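You operate a simulated robot arm through the tools that you are given. There is no shell and no other tool. Be economical: measure what you need, move in short steps, check, and stop when the job is done.

Carry out the task below with a simulated two-armed robot. There is one attempt and no reset: what you move stays moved.

## Task
Open the drawer under the bow jig, take the silver spring clip on the top of the pale wood bench and put it away in the inside of the drawer under the bow jig, then shut the jig. Then put the small round yellow tin on the top of the pale wood bench away on the top of the half shelf under the long table. Then open the left glass door, take the small purple pot with ivy on the top of the pale wood bench and put it away on the left cooler floor and shut the door again. Then take the design card and put it on top of the purple heart box. Then take the brown twine cone on the top of the pale wood bench and put it away on the middle upper shelf under the ribbon bench. Do these in the order given. Set down upright: small round yellow tin, small purple pot with ivy, brown twine cone.

Only the result counts: the job must be done as asked and must still hold three seconds after the hand-in. Knocking over, shifting, dropping, spilling or breaking anything else fails it.

## Robot
Two 7-joint arms with two-finger parallel grippers on one trunk, on a base that drives. Base frame: it is fixed to the floor where the robot stands at the start and does not move with it; the origin is under the middle of the robot, x ahead of it, y to its left, z up. Lengths are in mm, angles in rad, forces in N, time in s.
The left shoulder is at the start at [80, 131, 947], the right one opposite. With the tool pointing down near the work surface each hand reaches from about 380 to 840 mm from the robot's upright axis, wherever it stands, measured 20 degrees to its own side. Places, roughly: brown twine cone (7x7x13 cm) [-2800, -4200, 900]; design card [-2750, -3750, 1000]; drawer under the bow jig [700, 0, 800]; inside of the drawer under the bow jig [800, 100, 700]; left cooler floor [-8600, -1700, 500]; left glass door [-8300, -1600, 1100]; middle upper shelf under the ribbon bench [800, 100, 400]; purple heart box (17x15x5 cm) [-3000, -4300, 900]; silver spring clip (4x4x5 cm) [-2000, -3900, 900]; small purple pot with ivy (7x7x13 cm) [-2400, -4000, 900]; small round yellow tin (7x7x8 cm) [-2200, -3800, 900]; top of the half shelf under the long table [-1400, -3600, 500]. Payload 1.57 kg a hand.
Tool frame (each hand has its own): the origin (TCP) lies between the finger pads and is the grasp point; the fingertips stand 30 mm ahead of it; z points along the fingers, y is the line along which they close. Largest opening 110 mm; finger width 24, thickness 12; the body of the gripper, 48 by 112 mm, starts 78 mm behind the TCP.
Orientation is told as [roll, pitch, yaw] about the base's x, y, z axes, in that order, counted from this pose: with the fingers straight down and closing along the base's y, the tool's x points along the base's -x, its y along +y and its z along -z.

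## Interface
- The arms move only by the tool servo_tool. It takes "left_increments", "right_increments" or both (then of equal length, played together; a hand with none holds still); each is a list of rows, each a list of 7 numbers: the turn, a rotation vector about the tool's x, y, z in rad, then the shift along the tool's x, y, z in mm, then the opening, from 0 (shut) to 1 (fully open). In form: [[ax, ay, az, x, y, z, gripper], ...]. A call has 1 to 20 rows; each row shifts and turns the commanded pose from where the row before left it, along the tool's axes as they then stand. Rows are played at 5 a second. More than 50 mm and 0.15 rad between two rows, or a gripper value outside its range, and nothing of the call is played. Where a pose cannot be reached the arm comes as near as it can. A force on the tool above 40 N (or 10 N above the force at the start of the call, whichever is more), or a blocked arm, ends the call early, and 0.2 s more pass. Each finger travels about 108 mm/s and halts on what it meets, pressing with about 29 N; the grip force reading is that of the motor and also rises with nothing between the fingers. The clock runs only during rows and for 0.2 s after the last one: add rows that do not move to give the fingers time. The reply holds the time, the measured pose of the TCP, the force on the tool along the base axes, the opening and the grip force, in the units named above and with some noise, with the torque about the TCP (base axes, N m) and any sound that the robot's microphone picked up, and new pictures: "show" is both (left out), scene, wrist or none (wrist: the cameras of the hands that moved).
- Cameras (640 x 400 px; columns grow to the right, rows downward): "scene" is now at [-48.6, 4.4, 1418.8]; the picture's right is [0.06, -1.00, 0.00], its down [-0.56, -0.04, -0.83] and it looks along [0.82, 0.05, -0.56] (base axes); focal length 264 px, centre (320, 200). "left" rides on the left gripper at [70, -16, -141] in its tool frame; the picture's right is [0.23, 0.97, 0.00], its down [-0.86, 0.20, -0.48] and it looks along [-0.47, 0.11, 0.88] (tool axes); focal length 222 px, centre (320, 200). "right" rides on the right gripper at [70, 16, -141] in its tool frame; the picture's right is [-0.23, 0.97, 0.00], its down [-0.86, -0.20, -0.48] and it looks along [-0.47, -0.11, 0.88] (tool axes); focal length 222 px, centre (320, 200). There is no depth. A picture from a camera that has moved, and an enlarged one, comes with that camera's place and axes in the base frame and with its lens.
- drive_base(legs): drives the robot by 1 to 6 legs, each [ahead, left, turn to the left] in mm, mm and rad, along the robot's own axes; the way and the turn of a leg run together, so that a leg with both is an arc; at most 1500 mm and 3.142 rad a leg. The arms and the cameras ride along, it lands a little off, and it stops where it bumps. It gives what a move gives, and a new picture of the scene camera.
- turn_head(pan, tilt): turns the head with the scene camera to pan (to the left, within 1.902 rad either way) and tilt (down, from -0.506 to 1.204), counted from straight ahead of the robot. It gives what a move gives, and a new picture of the scene camera.
- zoom(camera, box): a new picture of the part [left, top, right, bottom] of that camera's present view, enlarged. The clock stands still meanwhile.
- job_done(): hands the job in; it is judged then, once.

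Work in short steps. Places have to be worked out from the pictures, the camera data and where the tool is seen: move nearer, look again, correct. Check each grasp and each placing, and mend what went wrong. You have 207 turns and 260 pictures in all, those below and enlarged ones among them. Open the grippers and draw the arms clear of the work before you hand the job in, unless the task says otherwise; then end with one line.

The tools are called after "Emit:" as name(argument=value, ...) on one line, values as JSON. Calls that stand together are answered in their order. servo_tool: Moves the arms, as the interface text tells. Its arguments: {"type":"object","properties":{"left_increments":{"type":"array","items":{"type":"array","items":{"type":"number"}}},"right_increments":{"type":"array","items":{"type":"array","items":{"type":"number"}}},"show":{"type":"string","enum":["both","scene","wrist","none"]}},"required":[]} The other tools are called the same way: drive_base (legs) drives the base; turn_head (pan, tilt) turns the head that bears the scene camera; zoom (camera, box) takes an enlarged picture of a part of a camera's view; job_done () hands the job in.

At the start:

```text
t: 0.0
left_tcp_pos: [615.6, 303.6, 986.8]
left_tool_rot: [0.0, 0.001, -0.001]
left_wrist_force: [-0.4, 1.0, 0.1]
left_wrist_torque: [-0.02, 0.02, 0.03]
left_finger_gap: 110.2
left_grasp_force: 0.0
right_tcp_pos: [544.6, -198.3, 1067.9]
right_tool_rot: [0.0, 0.0, 0.002]
right_wrist_force: [-0.2, 0.7, -0.3]
right_wrist_torque: [-0.01, 0.0, -0.02]
right_finger_gap: 109.9
right_grasp_force: 0.0
robot x, y, heading: [0.4, 0.1, -0.002]
head pan, tilt: [0.065, 0.6]
```

scene: 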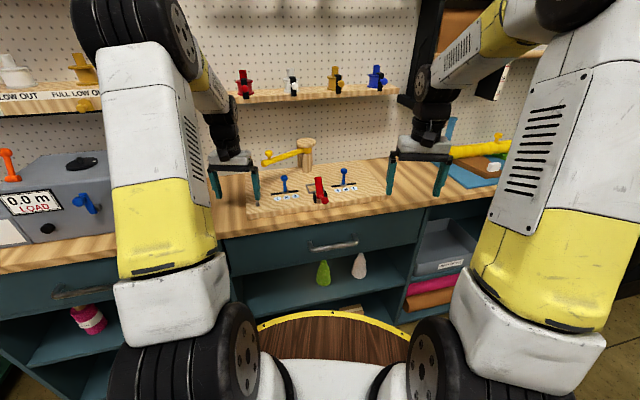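
right: 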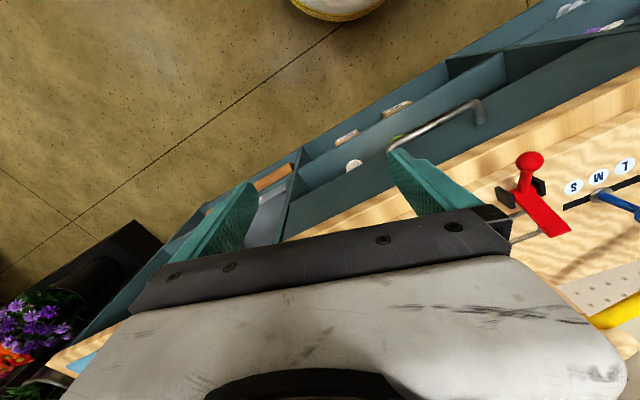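
left: 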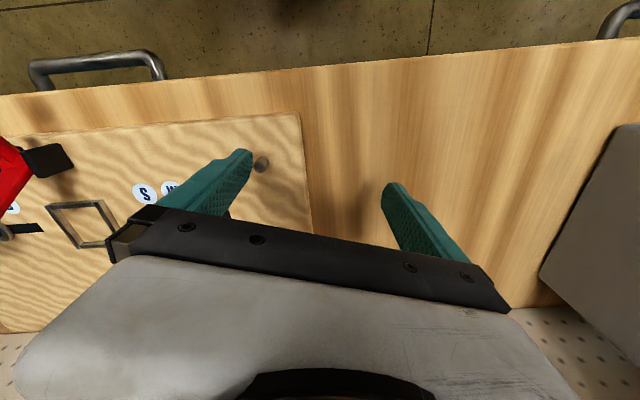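

The scene shows the ribbon bench with the bow jig and its drawer handle. I'll zoom in to understand the jig and the drawer.

Emit:
zoom(camera="scene", box=[220, 120, 420, 320])

Emit:
turn_head(pan=0, tilt=0.9)

```text
2.00 times, centred on (320, 220) of scene
camera zoom: at [-48.6, 4.4, 1418.8], right [0.06, -1.0, 0.0], down [-0.56, -0.04, -0.83], along [0.82, 0.05, -0.56], focal length 527 px, centre (320, 160)
```

zoom: 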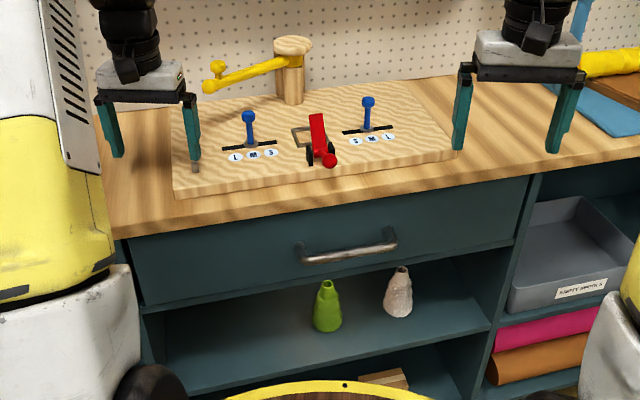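

```text
t: 0.8
left_tcp_pos: [615.2, 303.6, 987.4]
left_tool_rot: [0.0, 0.0, 0.001]
left_wrist_force: [0.1, 0.5, 0.2]
left_wrist_torque: [-0.01, 0.01, 0.0]
left_finger_gap: 110.0
left_grasp_force: 0.1
right_tcp_pos: [543.8, -197.1, 1066.9]
right_tool_rot: [0.001, 0.001, -0.001]
right_wrist_force: [-0.1, -0.4, -0.5]
right_wrist_torque: [-0.02, -0.01, 0.02]
right_finger_gap: 110.0
right_grasp_force: 0.0
robot x, y, heading: [-0.3, 0.6, 0.002]
head pan, tilt: [0.0, 0.901]
camera scene: at [-61.3, -1.3, 1394.0], right [0.0, -1.0, 0.0], down [-0.78, 0.0, -0.62], along [0.62, 0.0, -0.78], focal length 264 px, centre (320, 200)
```

scene: 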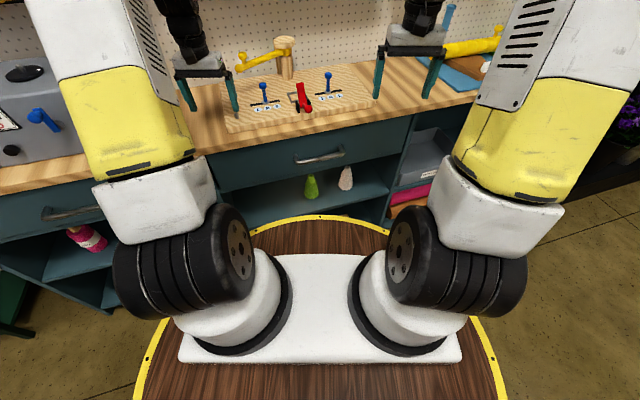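

Handle estimated near [612, 0, 788], bench top around z 850. I back off a bit so the arm has pulling room, and turn the right hand so it closes along x.

Emit:
drive_base(legs=[[-120, 0, 0]])

Emit:
servo_tool(right_increments=[[0, 0, 0.1428, 0, 0, 0, 1], [0, 0, 0.1428, 0, 0, 0, 1], [0, 0, 0.1428, 0, 0, 0, 1], [0, 0, 0.1428, 0, 0, 0, 1], [0, 0, 0.1428, 0, 0, 0, 1], [0, 0, 0.1428, 0, 0, 0, 1], [0, 0, 0.1428, 0, 0, 0, 1], [0, 0, 0.1428, 0, 0, 0, 1], [0, 0, 0.1428, 0, 0, 0, 1], [0, 0, 0.1428, 0, 0, 0, 1], [0, 0, 0.1428, 0, 0, 0, 1]])

```text
t: 2.0
left_tcp_pos: [493.1, 302.8, 985.9]
left_tool_rot: [0.0, 0.0, 0.0]
left_wrist_force: [0.9, 0.2, -0.3]
left_wrist_torque: [0.01, 0.01, 0.0]
left_finger_gap: 110.0
left_grasp_force: 0.0
right_tcp_pos: [423.2, -196.3, 1067.1]
right_tool_rot: [0.0, -0.001, 0.0]
right_wrist_force: [0.1, -0.4, -0.5]
right_wrist_torque: [0.0, 0.04, -0.01]
right_finger_gap: 110.0
right_grasp_force: 0.1
robot x, y, heading: [-123.2, 2.8, -0.002]
head pan, tilt: [0.0, 0.901]
camera scene: at [-182.9, -1.3, 1394.0], right [0.0, -1.0, 0.0], down [-0.78, 0.0, -0.62], along [0.62, 0.0, -0.78], focal length 264 px, centre (320, 200)
```

scene: 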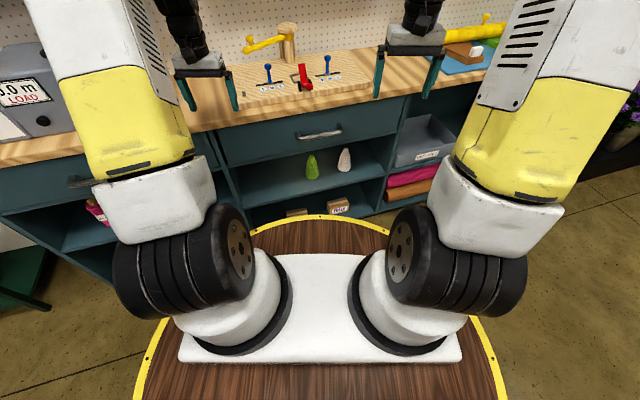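

```text
t: 4.4
left_tcp_pos: [493.4, 302.5, 986.1]
left_tool_rot: [-0.001, 0.0, 0.0]
left_wrist_force: [0.7, 0.0, 0.1]
left_wrist_torque: [-0.01, 0.0, 0.02]
left_finger_gap: 109.7
left_grasp_force: 0.0
right_tcp_pos: [423.6, -197.7, 1066.8]
right_tool_rot: [0.0, -0.001, -1.574]
right_wrist_force: [0.0, 0.6, 1.4]
right_wrist_torque: [-0.04, 0.02, 0.0]
right_finger_gap: 109.9
right_grasp_force: 0.2
robot x, y, heading: [-122.2, -2.2, -0.002]
head pan, tilt: [0.0, 0.901]
camera scene: at [-183.0, -1.3, 1394.0], right [0.0, -1.0, 0.0], down [-0.78, 0.0, -0.62], along [0.62, 0.0, -0.78], focal length 264 px, centre (320, 200)
camera right: at [438.2, -128.1, 1208.8], right [0.97, -0.23, 0.0], down [-0.2, -0.85, 0.48], along [-0.11, -0.47, -0.88], focal length 222 px, centre (320, 200)
```

scene: 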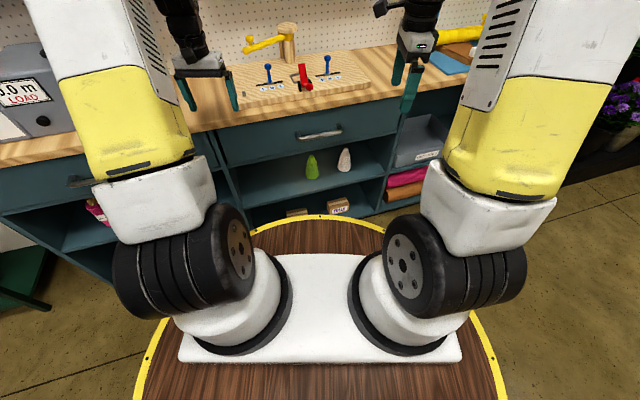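
right: 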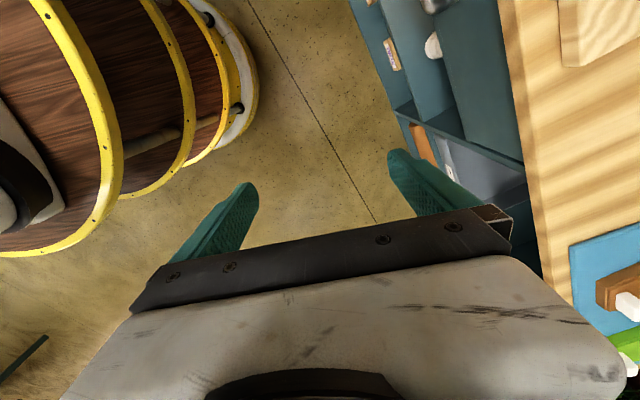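

Triangulated handle bar at about [600, 0, 791]. Moving the right hand to just above it.

Emit:
servo_tool(right_increments=[[0, 0, 0, 33, 27, 24, 1], [0, 0, 0, 33, 27, 24, 1], [0, 0, 0, 33, 27, 24, 1], [0, 0, 0, 33, 27, 24, 1], [0, 0, 0, 33, 27, 24, 1], [0, 0, 0, 33, 27, 24, 1]])

```text
t: 5.9
left_tcp_pos: [493.8, 302.3, 986.6]
left_tool_rot: [0.001, 0.0, 0.0]
left_wrist_force: [-1.0, 0.4, 0.8]
left_wrist_torque: [0.0, 0.02, -0.02]
left_finger_gap: 110.2
left_grasp_force: 0.0
right_tcp_pos: [584.9, -9.9, 929.9]
right_tool_rot: [0.006, -0.007, -1.577]
right_wrist_force: [-5.0, -0.4, 6.4]
right_wrist_torque: [0.04, -0.17, 0.0]
right_finger_gap: 105.6
right_grasp_force: 0.0
robot x, y, heading: [-121.0, 0.6, 0.001]
head pan, tilt: [0.0, 0.901]
stopped in row 6 (right hand): the force on the tool passed its limit at 76 N (the readings are from after the stop); the commanded pose is now the measured one
camera scene: at [-183.6, -1.3, 1393.9], right [0.0, -1.0, 0.0], down [-0.78, 0.0, -0.62], along [0.62, 0.0, -0.78], focal length 264 px, centre (320, 200)
camera right: at [599.9, 59.4, 1070.7], right [0.97, -0.23, 0.01], down [-0.21, -0.85, 0.48], along [-0.11, -0.47, -0.88], focal length 222 px, centre (320, 200)
```

scene: 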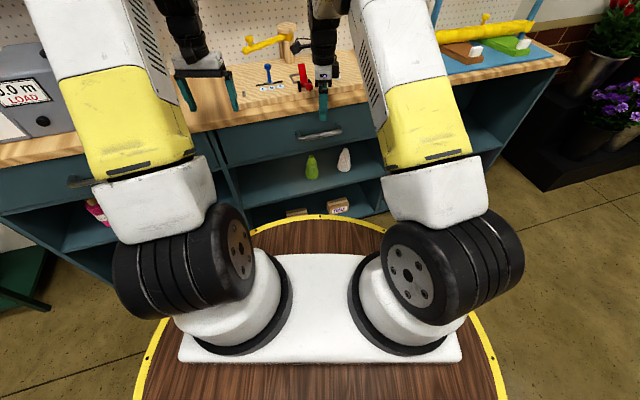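
right: 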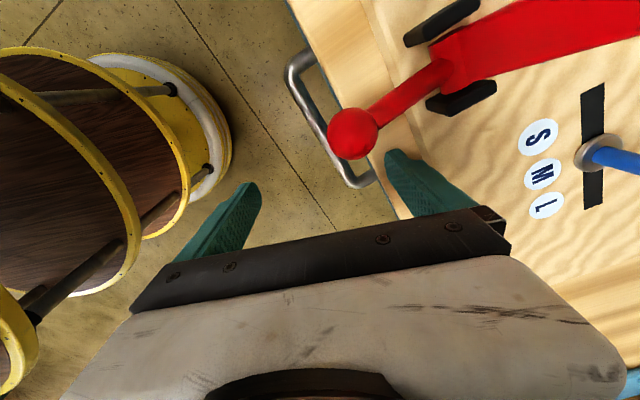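

The far finger touched the bench top, and the views show the bench is rotated relative to me (its right end further away). I back the hand off upward and zoom to measure the angle.

Emit:
servo_tool(right_increments=[[0, 0, 0, 0, -10, -40, 1], [0, 0, 0, 0, -45, -20, 1], [0, 0, 0, 0, -45, 0, 1], [0, 0, 0, -20, -40, 0, 1], [0, 0, 0, -45, 0, 0, 1], [0, 0, 0, -45, 0, 0, 1], [0, 0, 0, -45, 0, 0, 1]], show="none")

Emit:
zoom(camera="scene", box=[160, 20, 480, 220])

```text
t: 7.5
left_tcp_pos: [492.7, 303.7, 986.3]
left_tool_rot: [0.0, -0.001, 0.0]
left_wrist_force: [-1.1, -0.2, -0.4]
left_wrist_torque: [0.0, 0.03, 0.0]
left_finger_gap: 110.1
left_grasp_force: 0.0
right_tcp_pos: [442.6, -163.8, 989.8]
right_tool_rot: [0.006, -0.008, -1.575]
right_wrist_force: [0.6, 0.3, -0.2]
right_wrist_torque: [-0.04, -0.01, 0.0]
right_finger_gap: 109.9
right_grasp_force: 0.0
robot x, y, heading: [-119.9, 0.8, 0.0]
head pan, tilt: [0.0, 0.901]
```

```text
2.00 times, centred on (320, 120) of scene
camera zoom: at [-183.1, -1.0, 1394.0], right [0.0, -1.0, 0.0], down [-0.78, 0.0, -0.62], along [0.62, 0.0, -0.78], focal length 527 px, centre (320, 360)
```

zoom: 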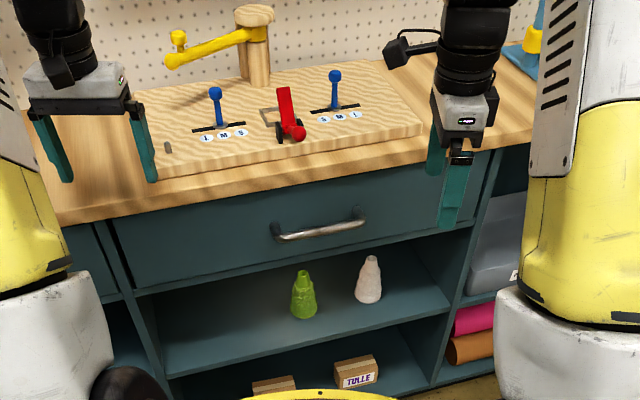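

Bench is turned about 0.28 rad. I reposition to face it squarely with the handle slightly to my right, then pitch the right hand to point forward (closing vertically).

Emit:
drive_base(legs=[[0, -106, 0.28]])

Emit:
servo_tool(right_increments=[[-0.1428, 0, 0, 0, 0, 0, 1], [-0.1428, 0, 0, 0, 0, 0, 1], [-0.1428, 0, 0, 0, 0, 0, 1], [-0.1428, 0, 0, 0, 0, 0, 1], [-0.1428, 0, 0, 0, 0, 0, 1], [-0.1428, 0, 0, 0, 0, 0, 1], [-0.1428, 0, 0, 0, 0, 0, 1], [-0.1428, 0, 0, 0, 0, 0, 1], [-0.1428, 0, 0, 0, 0, 0, 1], [-0.1428, 0, 0, 0, 0, 0, 1], [-0.1428, 0, 0, 0, 0, 0, 1]])

```text
t: 8.8
left_tcp_pos: [402.9, 355.5, 987.2]
left_tool_rot: [0.0, 0.0, 0.273]
left_wrist_force: [-1.0, -0.1, -0.1]
left_wrist_torque: [-0.01, -0.02, -0.01]
left_finger_gap: 110.2
left_grasp_force: 0.0
right_tcp_pos: [482.1, -107.0, 988.8]
right_tool_rot: [0.005, -0.007, -1.301]
right_wrist_force: [0.5, 0.6, -0.6]
right_wrist_torque: [-0.01, -0.01, -0.03]
right_finger_gap: 109.9
right_grasp_force: 0.1
robot x, y, heading: [-108.1, -101.7, 0.273]
head pan, tilt: [0.0, 0.901]
camera scene: at [-166.6, -120.6, 1394.0], right [0.27, -0.96, 0.0], down [-0.75, -0.21, -0.62], along [0.6, 0.17, -0.78], focal length 264 px, centre (320, 200)
```

scene: 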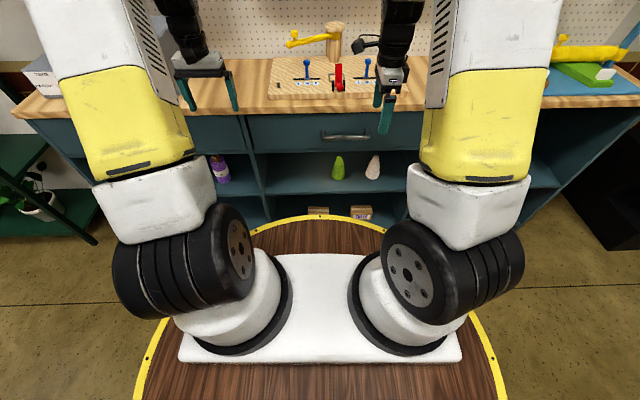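

```text
t: 11.2
left_tcp_pos: [401.7, 355.3, 985.3]
left_tool_rot: [0.0, -0.001, 0.275]
left_wrist_force: [0.0, 0.1, 1.3]
left_wrist_torque: [-0.01, -0.02, -0.01]
left_finger_gap: 109.9
left_grasp_force: 0.1
right_tcp_pos: [513.9, -99.3, 988.0]
right_tool_rot: [1.577, -0.007, -1.301]
right_wrist_force: [0.7, -0.5, 0.1]
right_wrist_torque: [0.0, 0.01, -0.04]
right_finger_gap: 109.8
right_grasp_force: 0.0
right hand out of reach, approached as far as the arm can: row 7, 8, 9
robot x, y, heading: [-105.9, -102.1, 0.273]
head pan, tilt: [0.0, 0.901]
camera scene: at [-167.0, -120.5, 1393.9], right [0.27, -0.96, 0.0], down [-0.75, -0.21, -0.62], along [0.6, 0.17, -0.78], focal length 264 px, centre (320, 200)
camera right: at [358.8, -69.0, 1002.9], right [0.05, -0.21, 0.98], down [-0.23, -0.95, -0.2], along [0.97, -0.22, -0.1], focal length 222 px, centre (320, 200)
```

scene: 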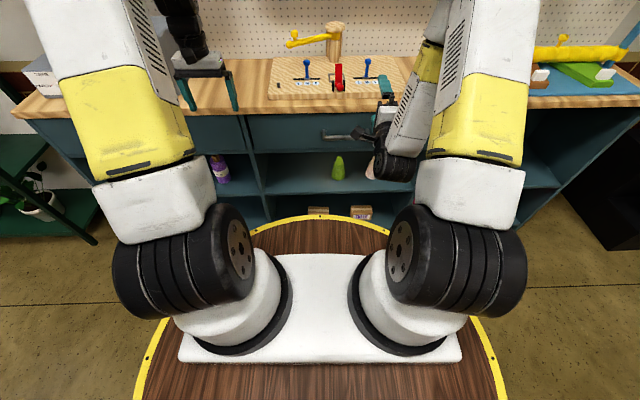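
right: 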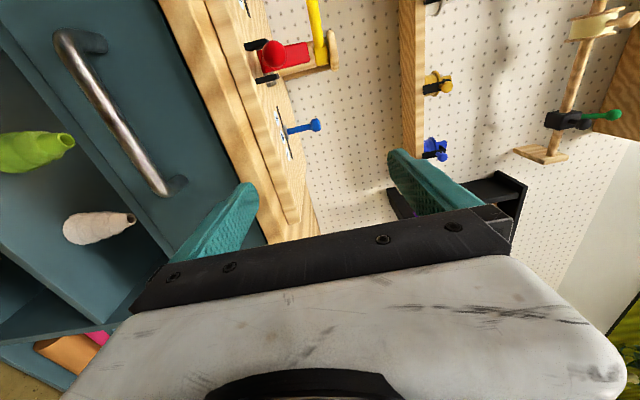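

The hand now points forward, level. I lower it to handle height and shift left in line with it, staying short of it.

Emit:
servo_tool(right_increments=[[0, 0, 0, 15, -40, -4, 1], [0, 0, 0, 15, -40, -4, 1], [0, 0, 0, 15, -40, -4, 1], [0, 0, 0, 15, -40, 0, 1], [0, 0, 0, 15, -37, 0, 1]])

```text
t: 12.4
left_tcp_pos: [401.9, 356.9, 985.8]
left_tool_rot: [-0.001, 0.001, 0.274]
left_wrist_force: [-0.5, 0.3, -1.1]
left_wrist_torque: [-0.02, -0.02, 0.01]
left_finger_gap: 110.0
left_grasp_force: 0.0
right_tcp_pos: [485.5, -30.0, 792.2]
right_tool_rot: [1.576, -0.005, -1.303]
right_wrist_force: [-0.2, 0.7, 0.5]
right_wrist_torque: [0.01, 0.02, -0.01]
right_finger_gap: 109.9
right_grasp_force: 0.0
robot x, y, heading: [-109.8, -99.0, 0.273]
head pan, tilt: [0.0, 0.901]
camera scene: at [-166.8, -120.7, 1393.9], right [0.27, -0.96, 0.0], down [-0.75, -0.21, -0.62], along [0.6, 0.17, -0.78], focal length 264 px, centre (320, 200)
camera right: at [330.5, -1.5, 807.0], right [0.05, -0.21, 0.98], down [-0.23, -0.95, -0.2], along [0.97, -0.22, -0.1], focal length 222 px, centre (320, 200)
```

scene: 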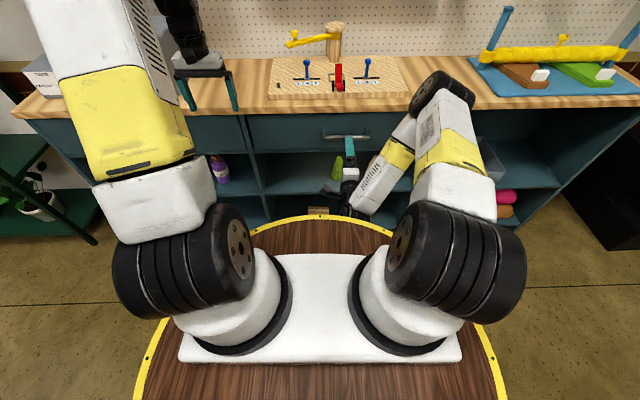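
right: 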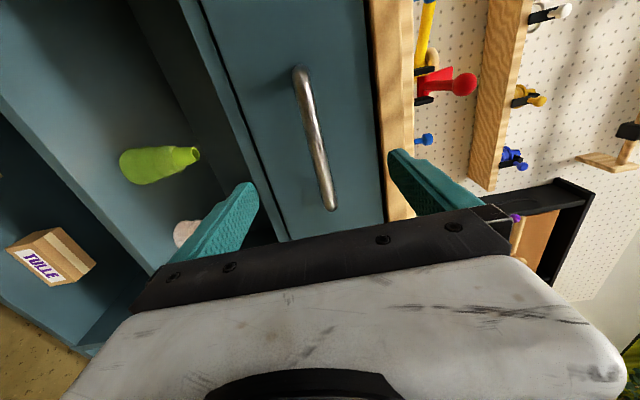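

Handle centre triangulated at about [596, 12, 788]. Advancing so the bar lies between the fingers near the tips.

Emit:
servo_tool(right_increments=[[0, 0, 0, 10, -4, 30, 1], [0, 0, 0, 0, 0, 30, 1], [0, 0, 0, 0, 0, 25, 1], [0, 0, 0, 0, 0, 15, 1], [0, 0, 0, 0, 0, 0, 1]])

```text
t: 13.6
left_tcp_pos: [402.2, 356.9, 986.2]
left_tool_rot: [0.001, 0.0, 0.275]
left_wrist_force: [0.4, 0.3, -0.2]
left_wrist_torque: [0.01, -0.02, -0.02]
left_finger_gap: 110.1
left_grasp_force: 0.0
right_tcp_pos: [580.4, 4.6, 788.3]
right_tool_rot: [1.576, -0.006, -1.304]
right_wrist_force: [0.7, -0.1, -0.4]
right_wrist_torque: [0.0, 0.02, -0.03]
right_finger_gap: 109.8
right_grasp_force: 0.1
robot x, y, heading: [-106.7, -97.5, 0.272]
head pan, tilt: [0.0, 0.901]
camera scene: at [-166.6, -120.6, 1394.0], right [0.27, -0.96, 0.0], down [-0.75, -0.21, -0.62], along [0.6, 0.17, -0.78], focal length 264 px, centre (320, 200)
camera right: at [424.9, 34.4, 803.6], right [0.05, -0.21, 0.98], down [-0.23, -0.95, -0.2], along [0.97, -0.22, -0.1], focal length 222 px, centre (320, 200)
```

scene: 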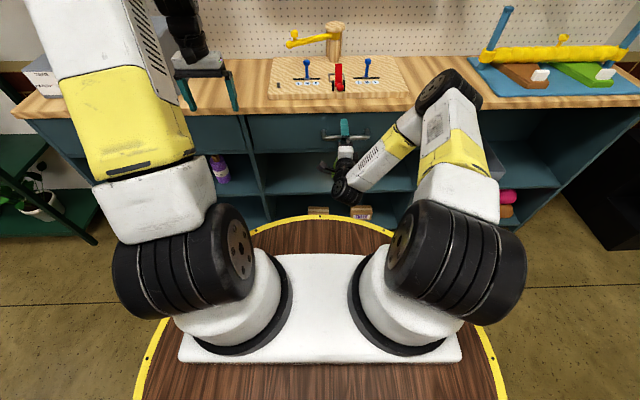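
right: 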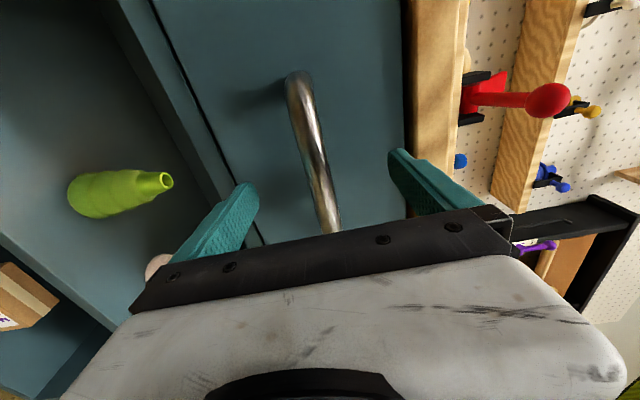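

The bar lies between the fingers. Closing on it.

Emit:
servo_tool(right_increments=[[0, 0, 0, 0, 0, 0, 0.5], [0, 0, 0, 0, 0, 0, 0.2], [0, 0, 0, 0, 0, 0, 0], [0, 0, 0, 0, 0, 0, 0], [0, 0, 0, 0, 0, 0, 0]], show="wrist")

```text
t: 14.8
left_tcp_pos: [402.3, 356.3, 985.4]
left_tool_rot: [-0.002, -0.001, 0.274]
left_wrist_force: [-0.1, -0.7, 0.5]
left_wrist_torque: [0.01, -0.04, 0.0]
left_finger_gap: 110.0
left_grasp_force: 0.0
right_tcp_pos: [579.5, 5.4, 789.7]
right_tool_rot: [1.58, -0.007, -1.303]
right_wrist_force: [-1.3, -0.1, 13.5]
right_wrist_torque: [0.69, 0.06, -0.08]
right_finger_gap: 17.8
right_grasp_force: 32.9
robot x, y, heading: [-108.1, -105.3, 0.276]
head pan, tilt: [0.0, 0.901]
camera right: at [424.8, 34.4, 804.5], right [0.05, -0.22, 0.98], down [-0.23, -0.95, -0.2], along [0.97, -0.22, -0.1], focal length 222 px, centre (320, 200)
```

right: 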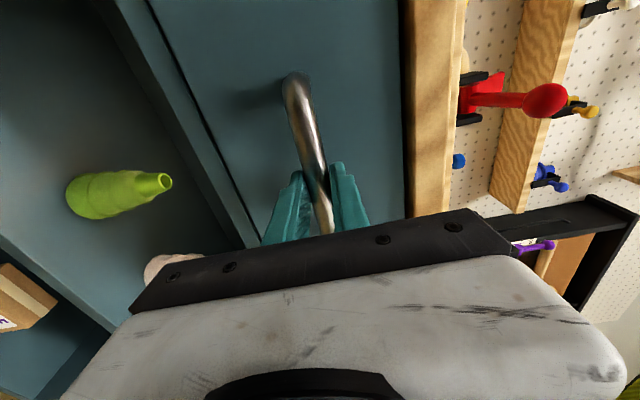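

Gripped (gap 18 mm). A short trial pull.

Emit:
servo_tool(right_increments=[[0, 0, 0, 0, 2, -15, 0], [0, 0, 0, 0, 1, -15, 0], [0, 0, 0, 0, 0, -20, 0], [0, 0, 0, 0, 0, -20, 0]])

```text
t: 15.8
left_tcp_pos: [401.2, 354.9, 986.1]
left_tool_rot: [0.001, 0.0, 0.274]
left_wrist_force: [0.3, 0.1, -0.4]
left_wrist_torque: [-0.03, -0.01, 0.01]
left_finger_gap: 109.9
left_grasp_force: 0.1
right_tcp_pos: [512.6, -15.3, 789.8]
right_tool_rot: [1.578, -0.008, -1.309]
right_wrist_force: [8.3, -22.6, 17.2]
right_wrist_torque: [0.75, 0.04, -0.15]
right_finger_gap: 17.5
right_grasp_force: 32.9
robot x, y, heading: [-105.4, -101.2, 0.276]
head pan, tilt: [0.0, 0.901]
camera scene: at [-166.8, -121.6, 1393.9], right [0.27, -0.96, 0.0], down [-0.75, -0.21, -0.62], along [0.6, 0.17, -0.78], focal length 264 px, centre (320, 200)
camera right: at [357.4, 14.3, 804.3], right [0.05, -0.21, 0.98], down [-0.24, -0.95, -0.2], along [0.97, -0.22, -0.1], focal length 222 px, centre (320, 200)
```

scene: 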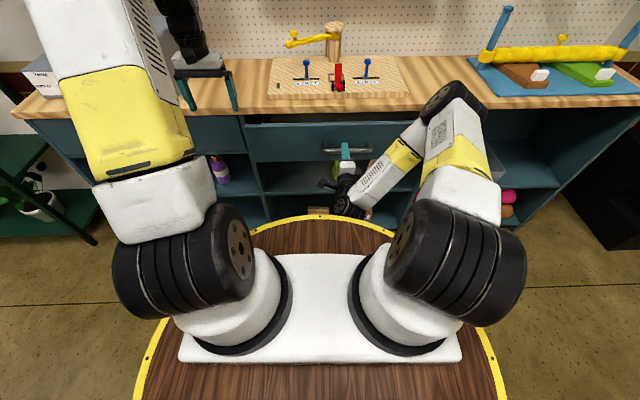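
right: 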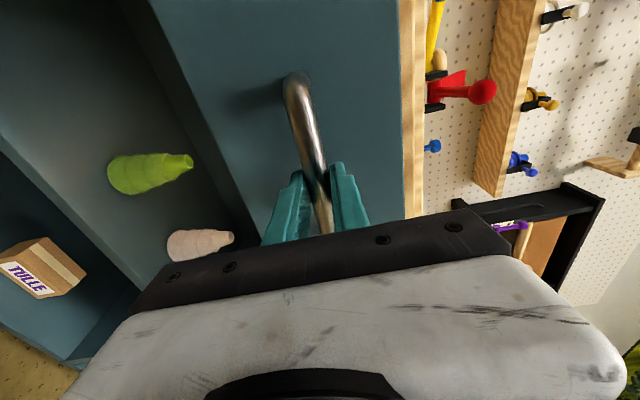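

The drawer slides. Side load suggests the true pull axis leans a little to the right; I correct and pull on.

Emit:
servo_tool(right_increments=[[0, 0, 0, -3, 0, -15, 0], [0, 0, 0, -1, 0, -20, 0], [0, 0, 0, -1, 0, -25, 0], [0, 0, 0, -1, 0, -25, 0], [0, 0, 0, -1, 0, -25, 0], [0, 0, 0, -1, 0, -25, 0]])

```text
t: 16.8
left_tcp_pos: [401.4, 356.8, 985.4]
left_tool_rot: [-0.001, 0.0, 0.274]
left_wrist_force: [0.3, -0.7, 0.0]
left_wrist_torque: [-0.04, -0.04, 0.01]
left_finger_gap: 109.9
left_grasp_force: 0.0
right_tcp_pos: [441.0, -38.7, 790.5]
right_tool_rot: [1.585, -0.002, -1.299]
right_wrist_force: [0.5, 0.9, 1.9]
right_wrist_torque: [0.36, -0.09, 0.12]
right_finger_gap: 17.8
right_grasp_force: 32.6
robot x, y, heading: [-110.3, -100.3, 0.272]
head pan, tilt: [0.0, 0.901]
stopped in row 4 (right hand): the force on the tool passed its limit at 42 N (the readings are from after the stop); the commanded pose is now the measured one
camera scene: at [-166.6, -120.6, 1394.0], right [0.27, -0.96, 0.0], down [-0.75, -0.21, -0.62], along [0.6, 0.17, -0.78], focal length 264 px, centre (320, 200)
camera right: at [284.3, -10.2, 804.1], right [0.05, -0.22, 0.97], down [-0.23, -0.95, -0.2], along [0.97, -0.21, -0.1], focal length 222 px, centre (320, 200)
```

scene: 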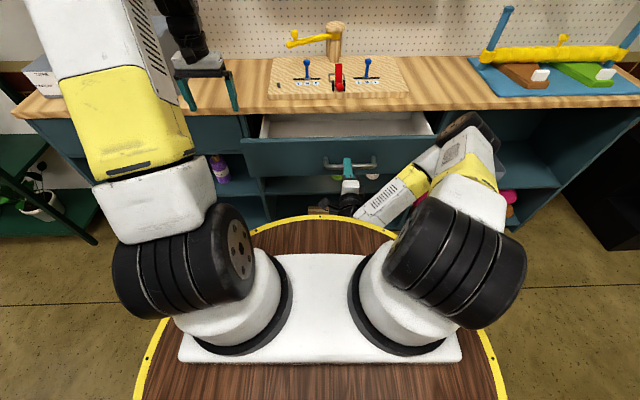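
right: 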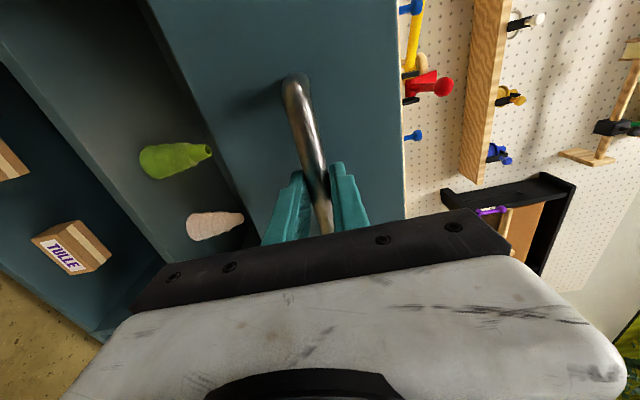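

Open about 146 mm so far; stop was likely a force spike or the end stop. Trying on, slower.

Emit:
servo_tool(right_increments=[[0, 0, 0, 0, 0, -8, 0], [0, 0, 0, -0.5, 0, -15, 0], [0, 0, 0, -0.5, 0, -15, 0], [0, 0, 0, -0.5, 0, -15, 0], [0, 0, 0, -0.5, 0, -15, 0]])

```text
t: 18.0
left_tcp_pos: [402.4, 356.1, 987.2]
left_tool_rot: [-0.001, -0.001, 0.274]
left_wrist_force: [-0.7, 0.1, -0.4]
left_wrist_torque: [-0.02, -0.03, 0.01]
left_finger_gap: 110.0
left_grasp_force: 0.1
right_tcp_pos: [378.3, -59.1, 789.4]
right_tool_rot: [1.589, 0.002, -1.298]
right_wrist_force: [0.5, 1.8, 0.7]
right_wrist_torque: [-0.03, -0.03, -0.28]
right_finger_gap: 17.6
right_grasp_force: 32.2
robot x, y, heading: [-109.3, -105.6, 0.27]
head pan, tilt: [0.0, 0.901]
stopped in row 5 (right hand): the force on the tool passed its limit at 41 N (the readings are from after the stop); the commanded pose is now the measured one
camera scene: at [-166.7, -120.5, 1394.0], right [0.27, -0.96, 0.0], down [-0.75, -0.21, -0.62], along [0.6, 0.17, -0.78], focal length 264 px, centre (320, 200)
camera right: at [222.7, -30.2, 803.4], right [0.04, -0.23, 0.97], down [-0.23, -0.95, -0.21], along [0.97, -0.21, -0.09], focal length 222 px, centre (320, 200)
```

scene: 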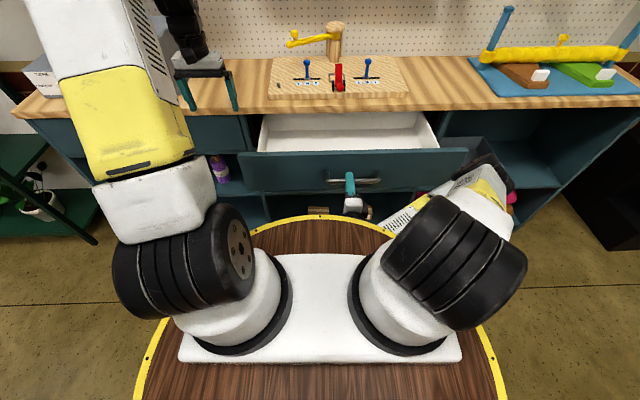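
right: 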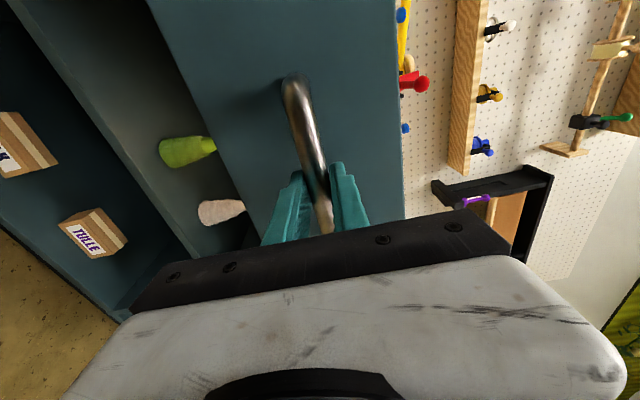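

Drawer is open 210 mm. Release the handle and draw the right hand back.

Emit:
servo_tool(right_increments=[[0, 0, 0, 0, 0, 0, 0.4], [0, 0, 0, 0, 0, 0, 0.6], [0, 0, 0, 0, 0, 0, 0.7], [0, 0, 0, 0, 0, -30, 0.7], [0, 0, 0, -20, 0, -30, 0.7], [0, 0, 0, -40, 0, 0, 0.7], [0, 0, 0, -40, 0, 0, 0.7], [0, 0, 0, -30, 40, 0, 0.7], [0, 0, 0, -20, 40, 0, 0.7], [0, 0, 0, 0, 40, 0, 0.7], [0, 0, 0, 0, 40, 0, 0.7]], show="scene")

Emit:
turn_head(pan=-1.9, tilt=0.25)

Emit:
turn_head(pan=1.9, tilt=0.25)

```text
t: 19.2
left_tcp_pos: [405.9, 358.0, 980.9]
left_tool_rot: [-0.002, 0.006, 0.275]
left_wrist_force: [-0.9, -0.4, -0.4]
left_wrist_torque: [-0.05, 0.02, 0.0]
left_finger_gap: 109.9
left_grasp_force: 0.1
right_tcp_pos: [378.4, -76.8, 831.4]
right_tool_rot: [1.729, 0.087, -1.369]
right_wrist_force: [-2.8, 9.0, -46.2]
right_wrist_torque: [-0.53, 0.93, 0.32]
right_finger_gap: 110.1
right_grasp_force: 18.1
robot x, y, heading: [-107.4, -101.8, 0.271]
head pan, tilt: [0.0, 0.901]
stopped in row 6 (right hand): the arm was blocked; the commanded pose is now the measured one
camera scene: at [-161.7, -116.0, 1394.2], right [0.27, -0.96, 0.0], down [-0.76, -0.21, -0.62], along [0.59, 0.17, -0.79], focal length 264 px, centre (320, 200)
```

scene: 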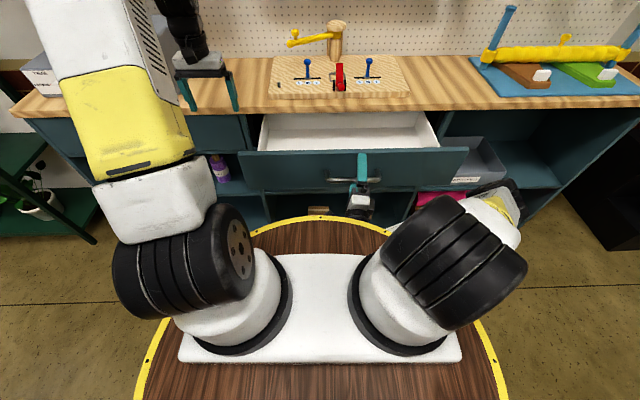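

```text
t: 21.1
left_tcp_pos: [405.3, 359.0, 983.0]
left_tool_rot: [-0.004, 0.005, 0.275]
left_wrist_force: [0.1, -0.3, 0.0]
left_wrist_torque: [0.01, 0.0, 0.04]
left_finger_gap: 110.0
left_grasp_force: 0.1
right_tcp_pos: [378.8, -77.6, 832.3]
right_tool_rot: [1.732, 0.086, -1.369]
right_wrist_force: [-4.8, 20.0, -48.2]
right_wrist_torque: [0.08, 1.09, 0.47]
right_finger_gap: 109.7
right_grasp_force: 18.6
robot x, y, heading: [-109.9, -102.0, 0.273]
head pan, tilt: [-1.901, 0.25]
camera scene: at [-239.3, -229.5, 1451.9], right [-1.0, 0.05, 0.0], down [0.01, 0.24, -0.97], along [-0.05, -0.97, -0.24], focal length 264 px, centre (320, 200)
```

scene: 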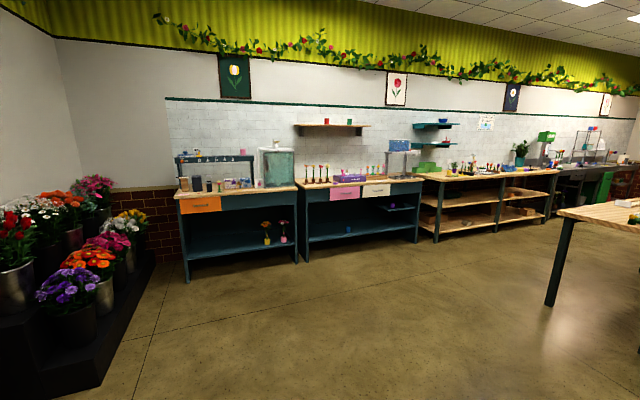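

```text
t: 24.2
left_tcp_pos: [404.9, 358.9, 983.4]
left_tool_rot: [-0.001, 0.006, 0.272]
left_wrist_force: [0.0, 0.2, -0.2]
left_wrist_torque: [-0.01, 0.0, -0.01]
left_finger_gap: 110.1
left_grasp_force: 0.0
right_tcp_pos: [380.2, -79.2, 832.6]
right_tool_rot: [1.731, 0.087, -1.372]
right_wrist_force: [-4.5, 18.6, -45.5]
right_wrist_torque: [0.07, 0.98, 0.41]
right_finger_gap: 109.9
right_grasp_force: 18.7
robot x, y, heading: [-106.1, -98.7, 0.27]
head pan, tilt: [1.901, 0.25]
camera scene: at [-286.9, -60.0, 1451.6], right [0.82, 0.57, -0.01], down [0.14, -0.21, -0.97], along [-0.55, 0.8, -0.25], focal length 264 px, centre (320, 200)
```

scene: 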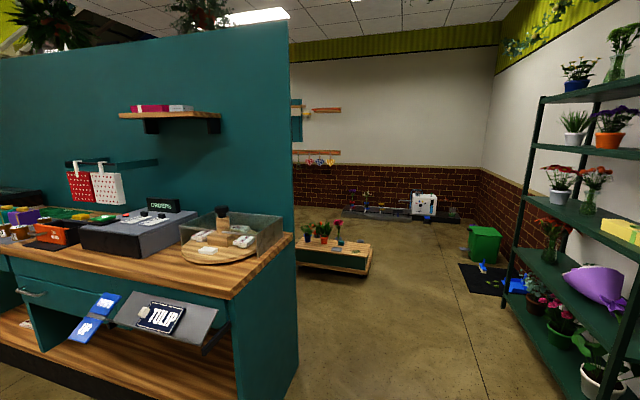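

The hand did not retreat properly (arm limit) and the lower finger now pulls up on the handle. I look ahead before freeing it.

Emit:
turn_head(pan=0, tilt=0.9)

Emit:
zoom(camera="right", box=[0, 0, 640, 400])

```text
t: 26.1
left_tcp_pos: [406.1, 358.9, 983.5]
left_tool_rot: [-0.002, 0.005, 0.274]
left_wrist_force: [1.1, 0.3, -0.5]
left_wrist_torque: [0.01, 0.01, 0.04]
left_finger_gap: 110.0
left_grasp_force: 0.1
right_tcp_pos: [379.3, -79.4, 833.3]
right_tool_rot: [1.733, 0.087, -1.372]
right_wrist_force: [-5.5, 17.9, -43.9]
right_wrist_torque: [-0.02, 0.99, 0.43]
right_finger_gap: 109.9
right_grasp_force: 18.4
robot x, y, heading: [-108.8, -101.5, 0.272]
head pan, tilt: [0.0, 0.901]
camera scene: at [-161.5, -116.8, 1394.2], right [0.27, -0.96, 0.0], down [-0.76, -0.21, -0.62], along [0.59, 0.17, -0.79], focal length 264 px, centre (320, 200)
```

scene: 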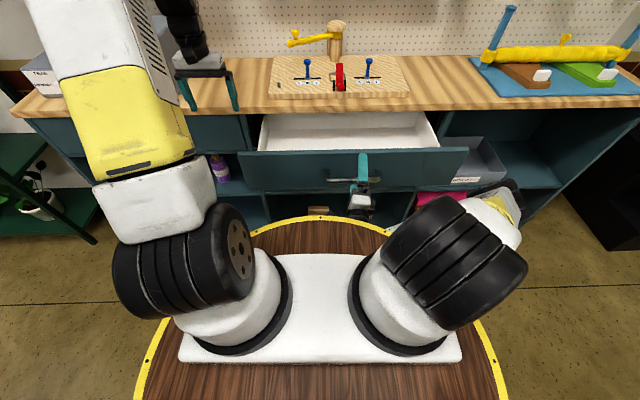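

```text
1.00 times, centred on (320, 200) of right (not enlarged: the box is as wide or as high as the picture)
camera zoom: at [226.0, -39.3, 832.0], right [-0.09, -0.33, 0.94], down [-0.27, -0.9, -0.35], along [0.96, -0.28, -0.01], focal length 222 px, centre (320, 200)
```

zoom: 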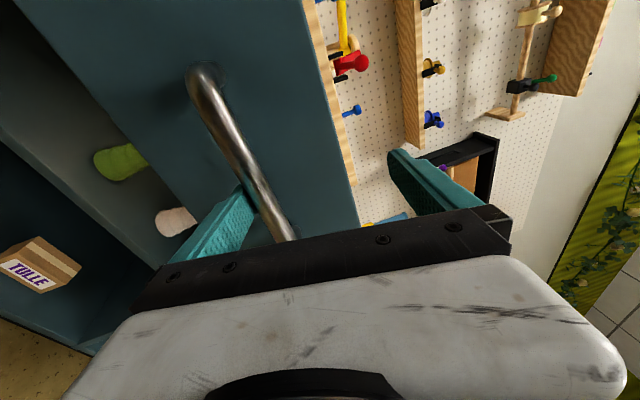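

Lower finger presses up under the bar. I lower and level the hand, then will back away with the base instead of the arm.

Emit:
servo_tool(right_increments=[[0.05, 0, 0, 0, -15, 0, 1], [0.05, 0, 0, 0, -15, 0, 1], [0.05, 0, 0, 0, -12, 0, 1], [0, 0, 0, 0, 0, 0, 1]])

```text
t: 27.1
left_tcp_pos: [406.1, 357.6, 983.5]
left_tool_rot: [0.0, 0.005, 0.274]
left_wrist_force: [0.9, -0.3, 0.8]
left_wrist_torque: [0.01, -0.02, -0.01]
left_finger_gap: 110.2
left_grasp_force: 0.1
right_tcp_pos: [388.2, -78.6, 796.6]
right_tool_rot: [1.598, 0.093, -1.377]
right_wrist_force: [0.1, 0.4, 0.2]
right_wrist_torque: [0.04, 0.01, -0.02]
right_finger_gap: 110.1
right_grasp_force: 0.1
robot x, y, heading: [-104.3, -103.0, 0.272]
head pan, tilt: [0.0, 0.901]
camera scene: at [-161.3, -119.5, 1394.2], right [0.27, -0.96, 0.0], down [-0.76, -0.21, -0.62], along [0.59, 0.17, -0.79], focal length 264 px, centre (320, 200)
camera right: at [235.1, -39.1, 816.4], right [0.03, -0.32, 0.95], down [-0.3, -0.91, -0.29], along [0.95, -0.28, -0.13], focal length 222 px, centre (320, 200)
```

scene: 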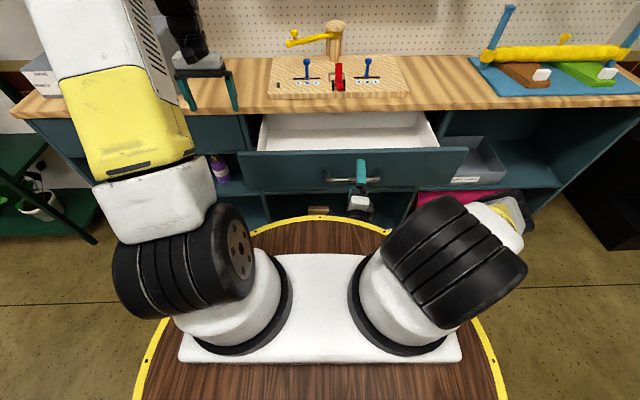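
right: 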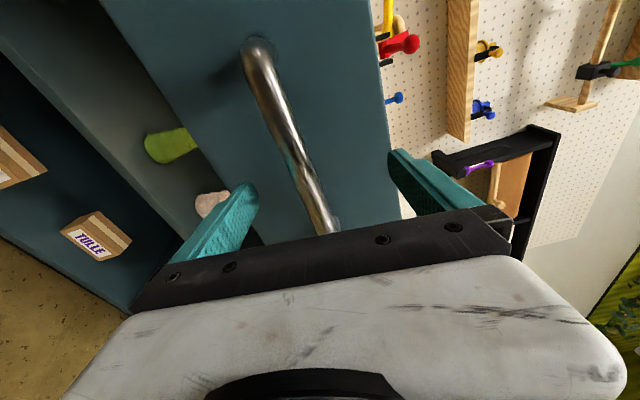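

Hand is free. Backing the base straight away 300 mm.

Emit:
drive_base(legs=[[-300, 0, 0]])

```text
t: 29.2
left_tcp_pos: [113.9, 275.0, 983.8]
left_tool_rot: [0.002, 0.007, 0.275]
left_wrist_force: [0.3, 0.5, 0.3]
left_wrist_torque: [-0.03, 0.01, -0.04]
left_finger_gap: 110.1
left_grasp_force: 0.1
right_tcp_pos: [97.0, -159.6, 796.4]
right_tool_rot: [1.599, 0.094, -1.376]
right_wrist_force: [-0.6, 0.1, 0.2]
right_wrist_torque: [-0.01, -0.01, 0.0]
right_finger_gap: 109.8
right_grasp_force: 0.1
robot x, y, heading: [-398.8, -183.2, 0.276]
head pan, tilt: [0.0, 0.901]
camera scene: at [-452.5, -201.1, 1394.2], right [0.27, -0.96, 0.0], down [-0.76, -0.21, -0.62], along [0.59, 0.17, -0.79], focal length 264 px, centre (320, 200)
```

scene: 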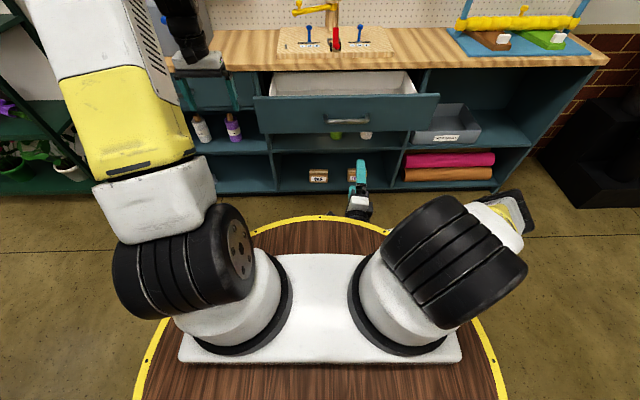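

The drawer stays open. Room axes are turned ≈0.305 rad; the pale wood bench stands along the far wall. I back away and turn toward it, then look.

Emit:
drive_base(legs=[[-250, 0, 0], [0, 0, -2.37]])

Emit:
turn_head(pan=0, tilt=0.3)

```text
t: 36.7
left_tcp_pos: [-711.4, -934.1, 984.2]
left_tool_rot: [0.0, 0.001, -2.134]
left_wrist_force: [0.1, 0.3, 0.5]
left_wrist_torque: [0.01, 0.03, -0.03]
left_finger_gap: 110.2
left_grasp_force: 0.0
right_tcp_pos: [-990.3, -601.5, 798.9]
right_tool_rot: [1.605, 0.097, 2.496]
right_wrist_force: [0.0, -0.5, 0.1]
right_wrist_torque: [-0.02, 0.01, 0.04]
right_finger_gap: 110.1
right_grasp_force: 0.0
robot x, y, heading: [-636.5, -252.3, -2.129]
head pan, tilt: [0.0, 0.901]
camera scene: at [-602.9, -201.4, 1394.1], right [-0.85, 0.53, 0.0], down [0.42, 0.66, -0.62], along [-0.33, -0.52, -0.79], focal length 264 px, centre (320, 200)
```

scene: 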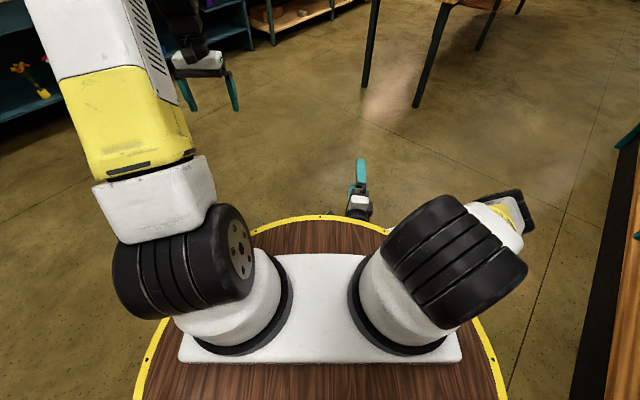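

```text
t: 37.7
left_tcp_pos: [-711.2, -934.6, 985.3]
left_tool_rot: [0.001, 0.001, -2.135]
left_wrist_force: [1.1, 0.0, 0.0]
left_wrist_torque: [-0.03, 0.02, 0.01]
left_finger_gap: 110.3
left_grasp_force: 0.1
right_tcp_pos: [-991.2, -602.8, 798.5]
right_tool_rot: [1.607, 0.096, 2.494]
right_wrist_force: [-0.9, 0.6, -0.2]
right_wrist_torque: [0.01, 0.02, 0.0]
right_finger_gap: 110.2
right_grasp_force: 0.2
robot x, y, heading: [-643.3, -253.0, -2.135]
head pan, tilt: [0.0, 0.3]
camera scene: at [-612.0, -215.8, 1446.2], right [-0.85, 0.53, 0.0], down [0.16, 0.25, -0.95], along [-0.51, -0.81, -0.3], focal length 264 px, centre (320, 200)
```

scene: 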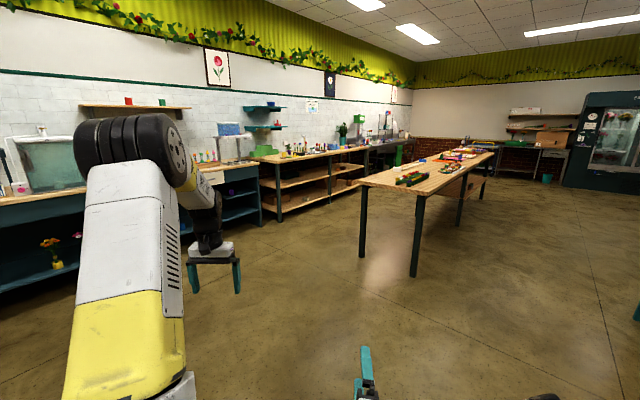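

Path is open: long table corner near (-2375,-2180). I drive to (-1250,-2600) first, then face the wall.

Emit:
drive_base(legs=[[0, 0, 0.311], [1212, 0, 0], [1212, 0, 0], [0, 0, 0.558], [0, -600, 0]])

```text
t: 51.3
left_tcp_pos: [-1018.8, -3290.0, 988.4]
left_tool_rot: [-0.024, -0.018, -1.734]
left_wrist_force: [-17.7, 5.7, 1.0]
left_wrist_torque: [0.1, 0.29, 0.11]
left_finger_gap: 94.2
left_grasp_force: 0.1
right_tcp_pos: [-1386.4, -3097.9, 802.4]
right_tool_rot: [1.612, 0.101, 2.922]
right_wrist_force: [-0.4, -0.1, 0.5]
right_wrist_torque: [0.01, 0.02, -0.02]
right_finger_gap: 109.9
right_grasp_force: 0.1
robot x, y, heading: [-1210.5, -2632.8, -1.707]
head pan, tilt: [0.0, 0.3]
stopped in leg 4: the force on the tool passed its limit at 72 N (the readings are from after the stop); the commanded pose is now the measured one
camera scene: at [-1202.6, -2590.1, 1446.2], right [-0.99, 0.14, 0.0], down [0.04, 0.29, -0.96], along [-0.13, -0.95, -0.3], focal length 264 px, centre (320, 200)
```

scene: 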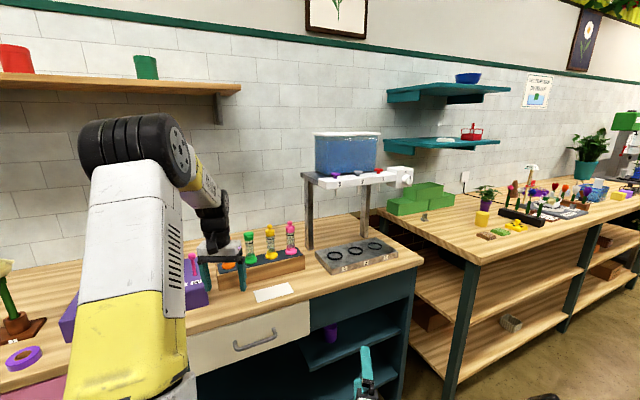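

The left hand touched something on the long table. I look closely before backing out.

Emit:
zoom(camera="scene", box=[160, 200, 320, 320])

Emit:
zoom(camera="left", box=[0, 0, 640, 400])

```text
3.33 times, centred on (240, 260) of scene
camera zoom: at [-1202.6, -2590.1, 1446.2], right [-0.99, 0.14, 0.0], down [0.04, 0.29, -0.96], along [-0.13, -0.95, -0.3], focal length 879 px, centre (587, 0)
```

zoom: 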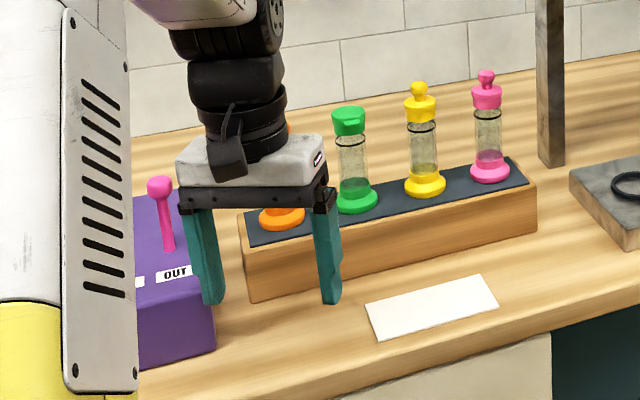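

```text
1.00 times, centred on (320, 200) of left (not enlarged: the box is as wide or as high as the picture)
camera zoom: at [-1019.6, -3217.0, 1128.4], right [1.0, 0.06, -0.03], down [0.07, -0.87, 0.49], along [0.01, -0.49, -0.87], focal length 222 px, centre (320, 200)
```

zoom: 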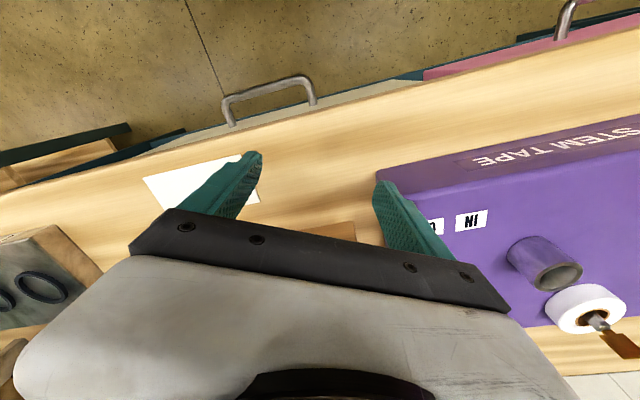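

The left finger presses against the side of the purple tape box (nothing fell). I reverse the turn slightly, then back away.

Emit:
drive_base(legs=[[0, 0, -0.1], [-300, 0, 0]])

Emit:
zoom(camera="scene", box=[0, 150, 420, 400])

```text
t: 53.9
left_tcp_pos: [-1008.6, -3009.3, 987.8]
left_tool_rot: [-0.019, -0.02, -1.828]
left_wrist_force: [0.1, -0.4, -0.3]
left_wrist_torque: [0.01, 0.0, -0.01]
left_finger_gap: 110.1
left_grasp_force: 0.0
right_tcp_pos: [-1358.2, -2781.3, 800.9]
right_tool_rot: [1.609, 0.1, 2.824]
right_wrist_force: [0.5, -0.4, 0.2]
right_wrist_torque: [0.0, 0.0, -0.02]
right_finger_gap: 110.1
right_grasp_force: 0.0
robot x, y, heading: [-1141.4, -2334.8, -1.805]
head pan, tilt: [0.0, 0.3]
camera scene: at [-1126.3, -2293.2, 1446.3], right [-0.97, 0.23, 0.0], down [0.07, 0.29, -0.95], along [-0.22, -0.93, -0.3], focal length 264 px, centre (320, 200)
```

scene: 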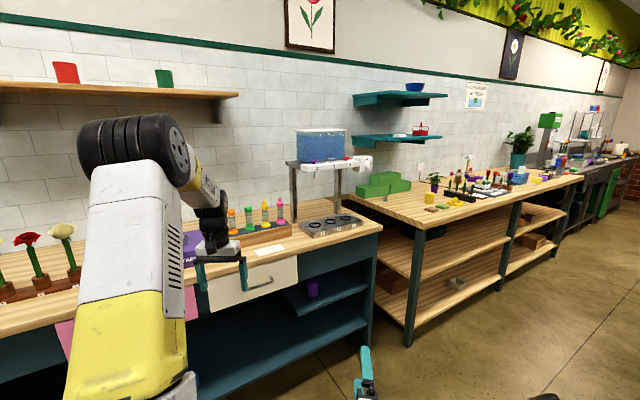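

```text
1.52 times, centred on (210, 275) of scene
camera zoom: at [-1126.3, -2293.2, 1446.3], right [-0.97, 0.23, 0.0], down [0.07, 0.29, -0.95], along [-0.22, -0.93, -0.3], focal length 402 px, centre (488, 86)
```

zoom: 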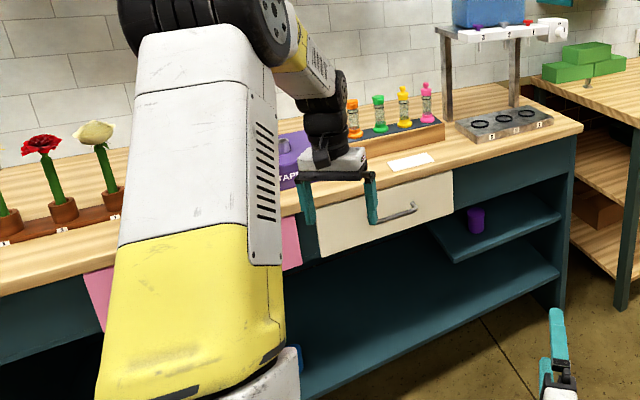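

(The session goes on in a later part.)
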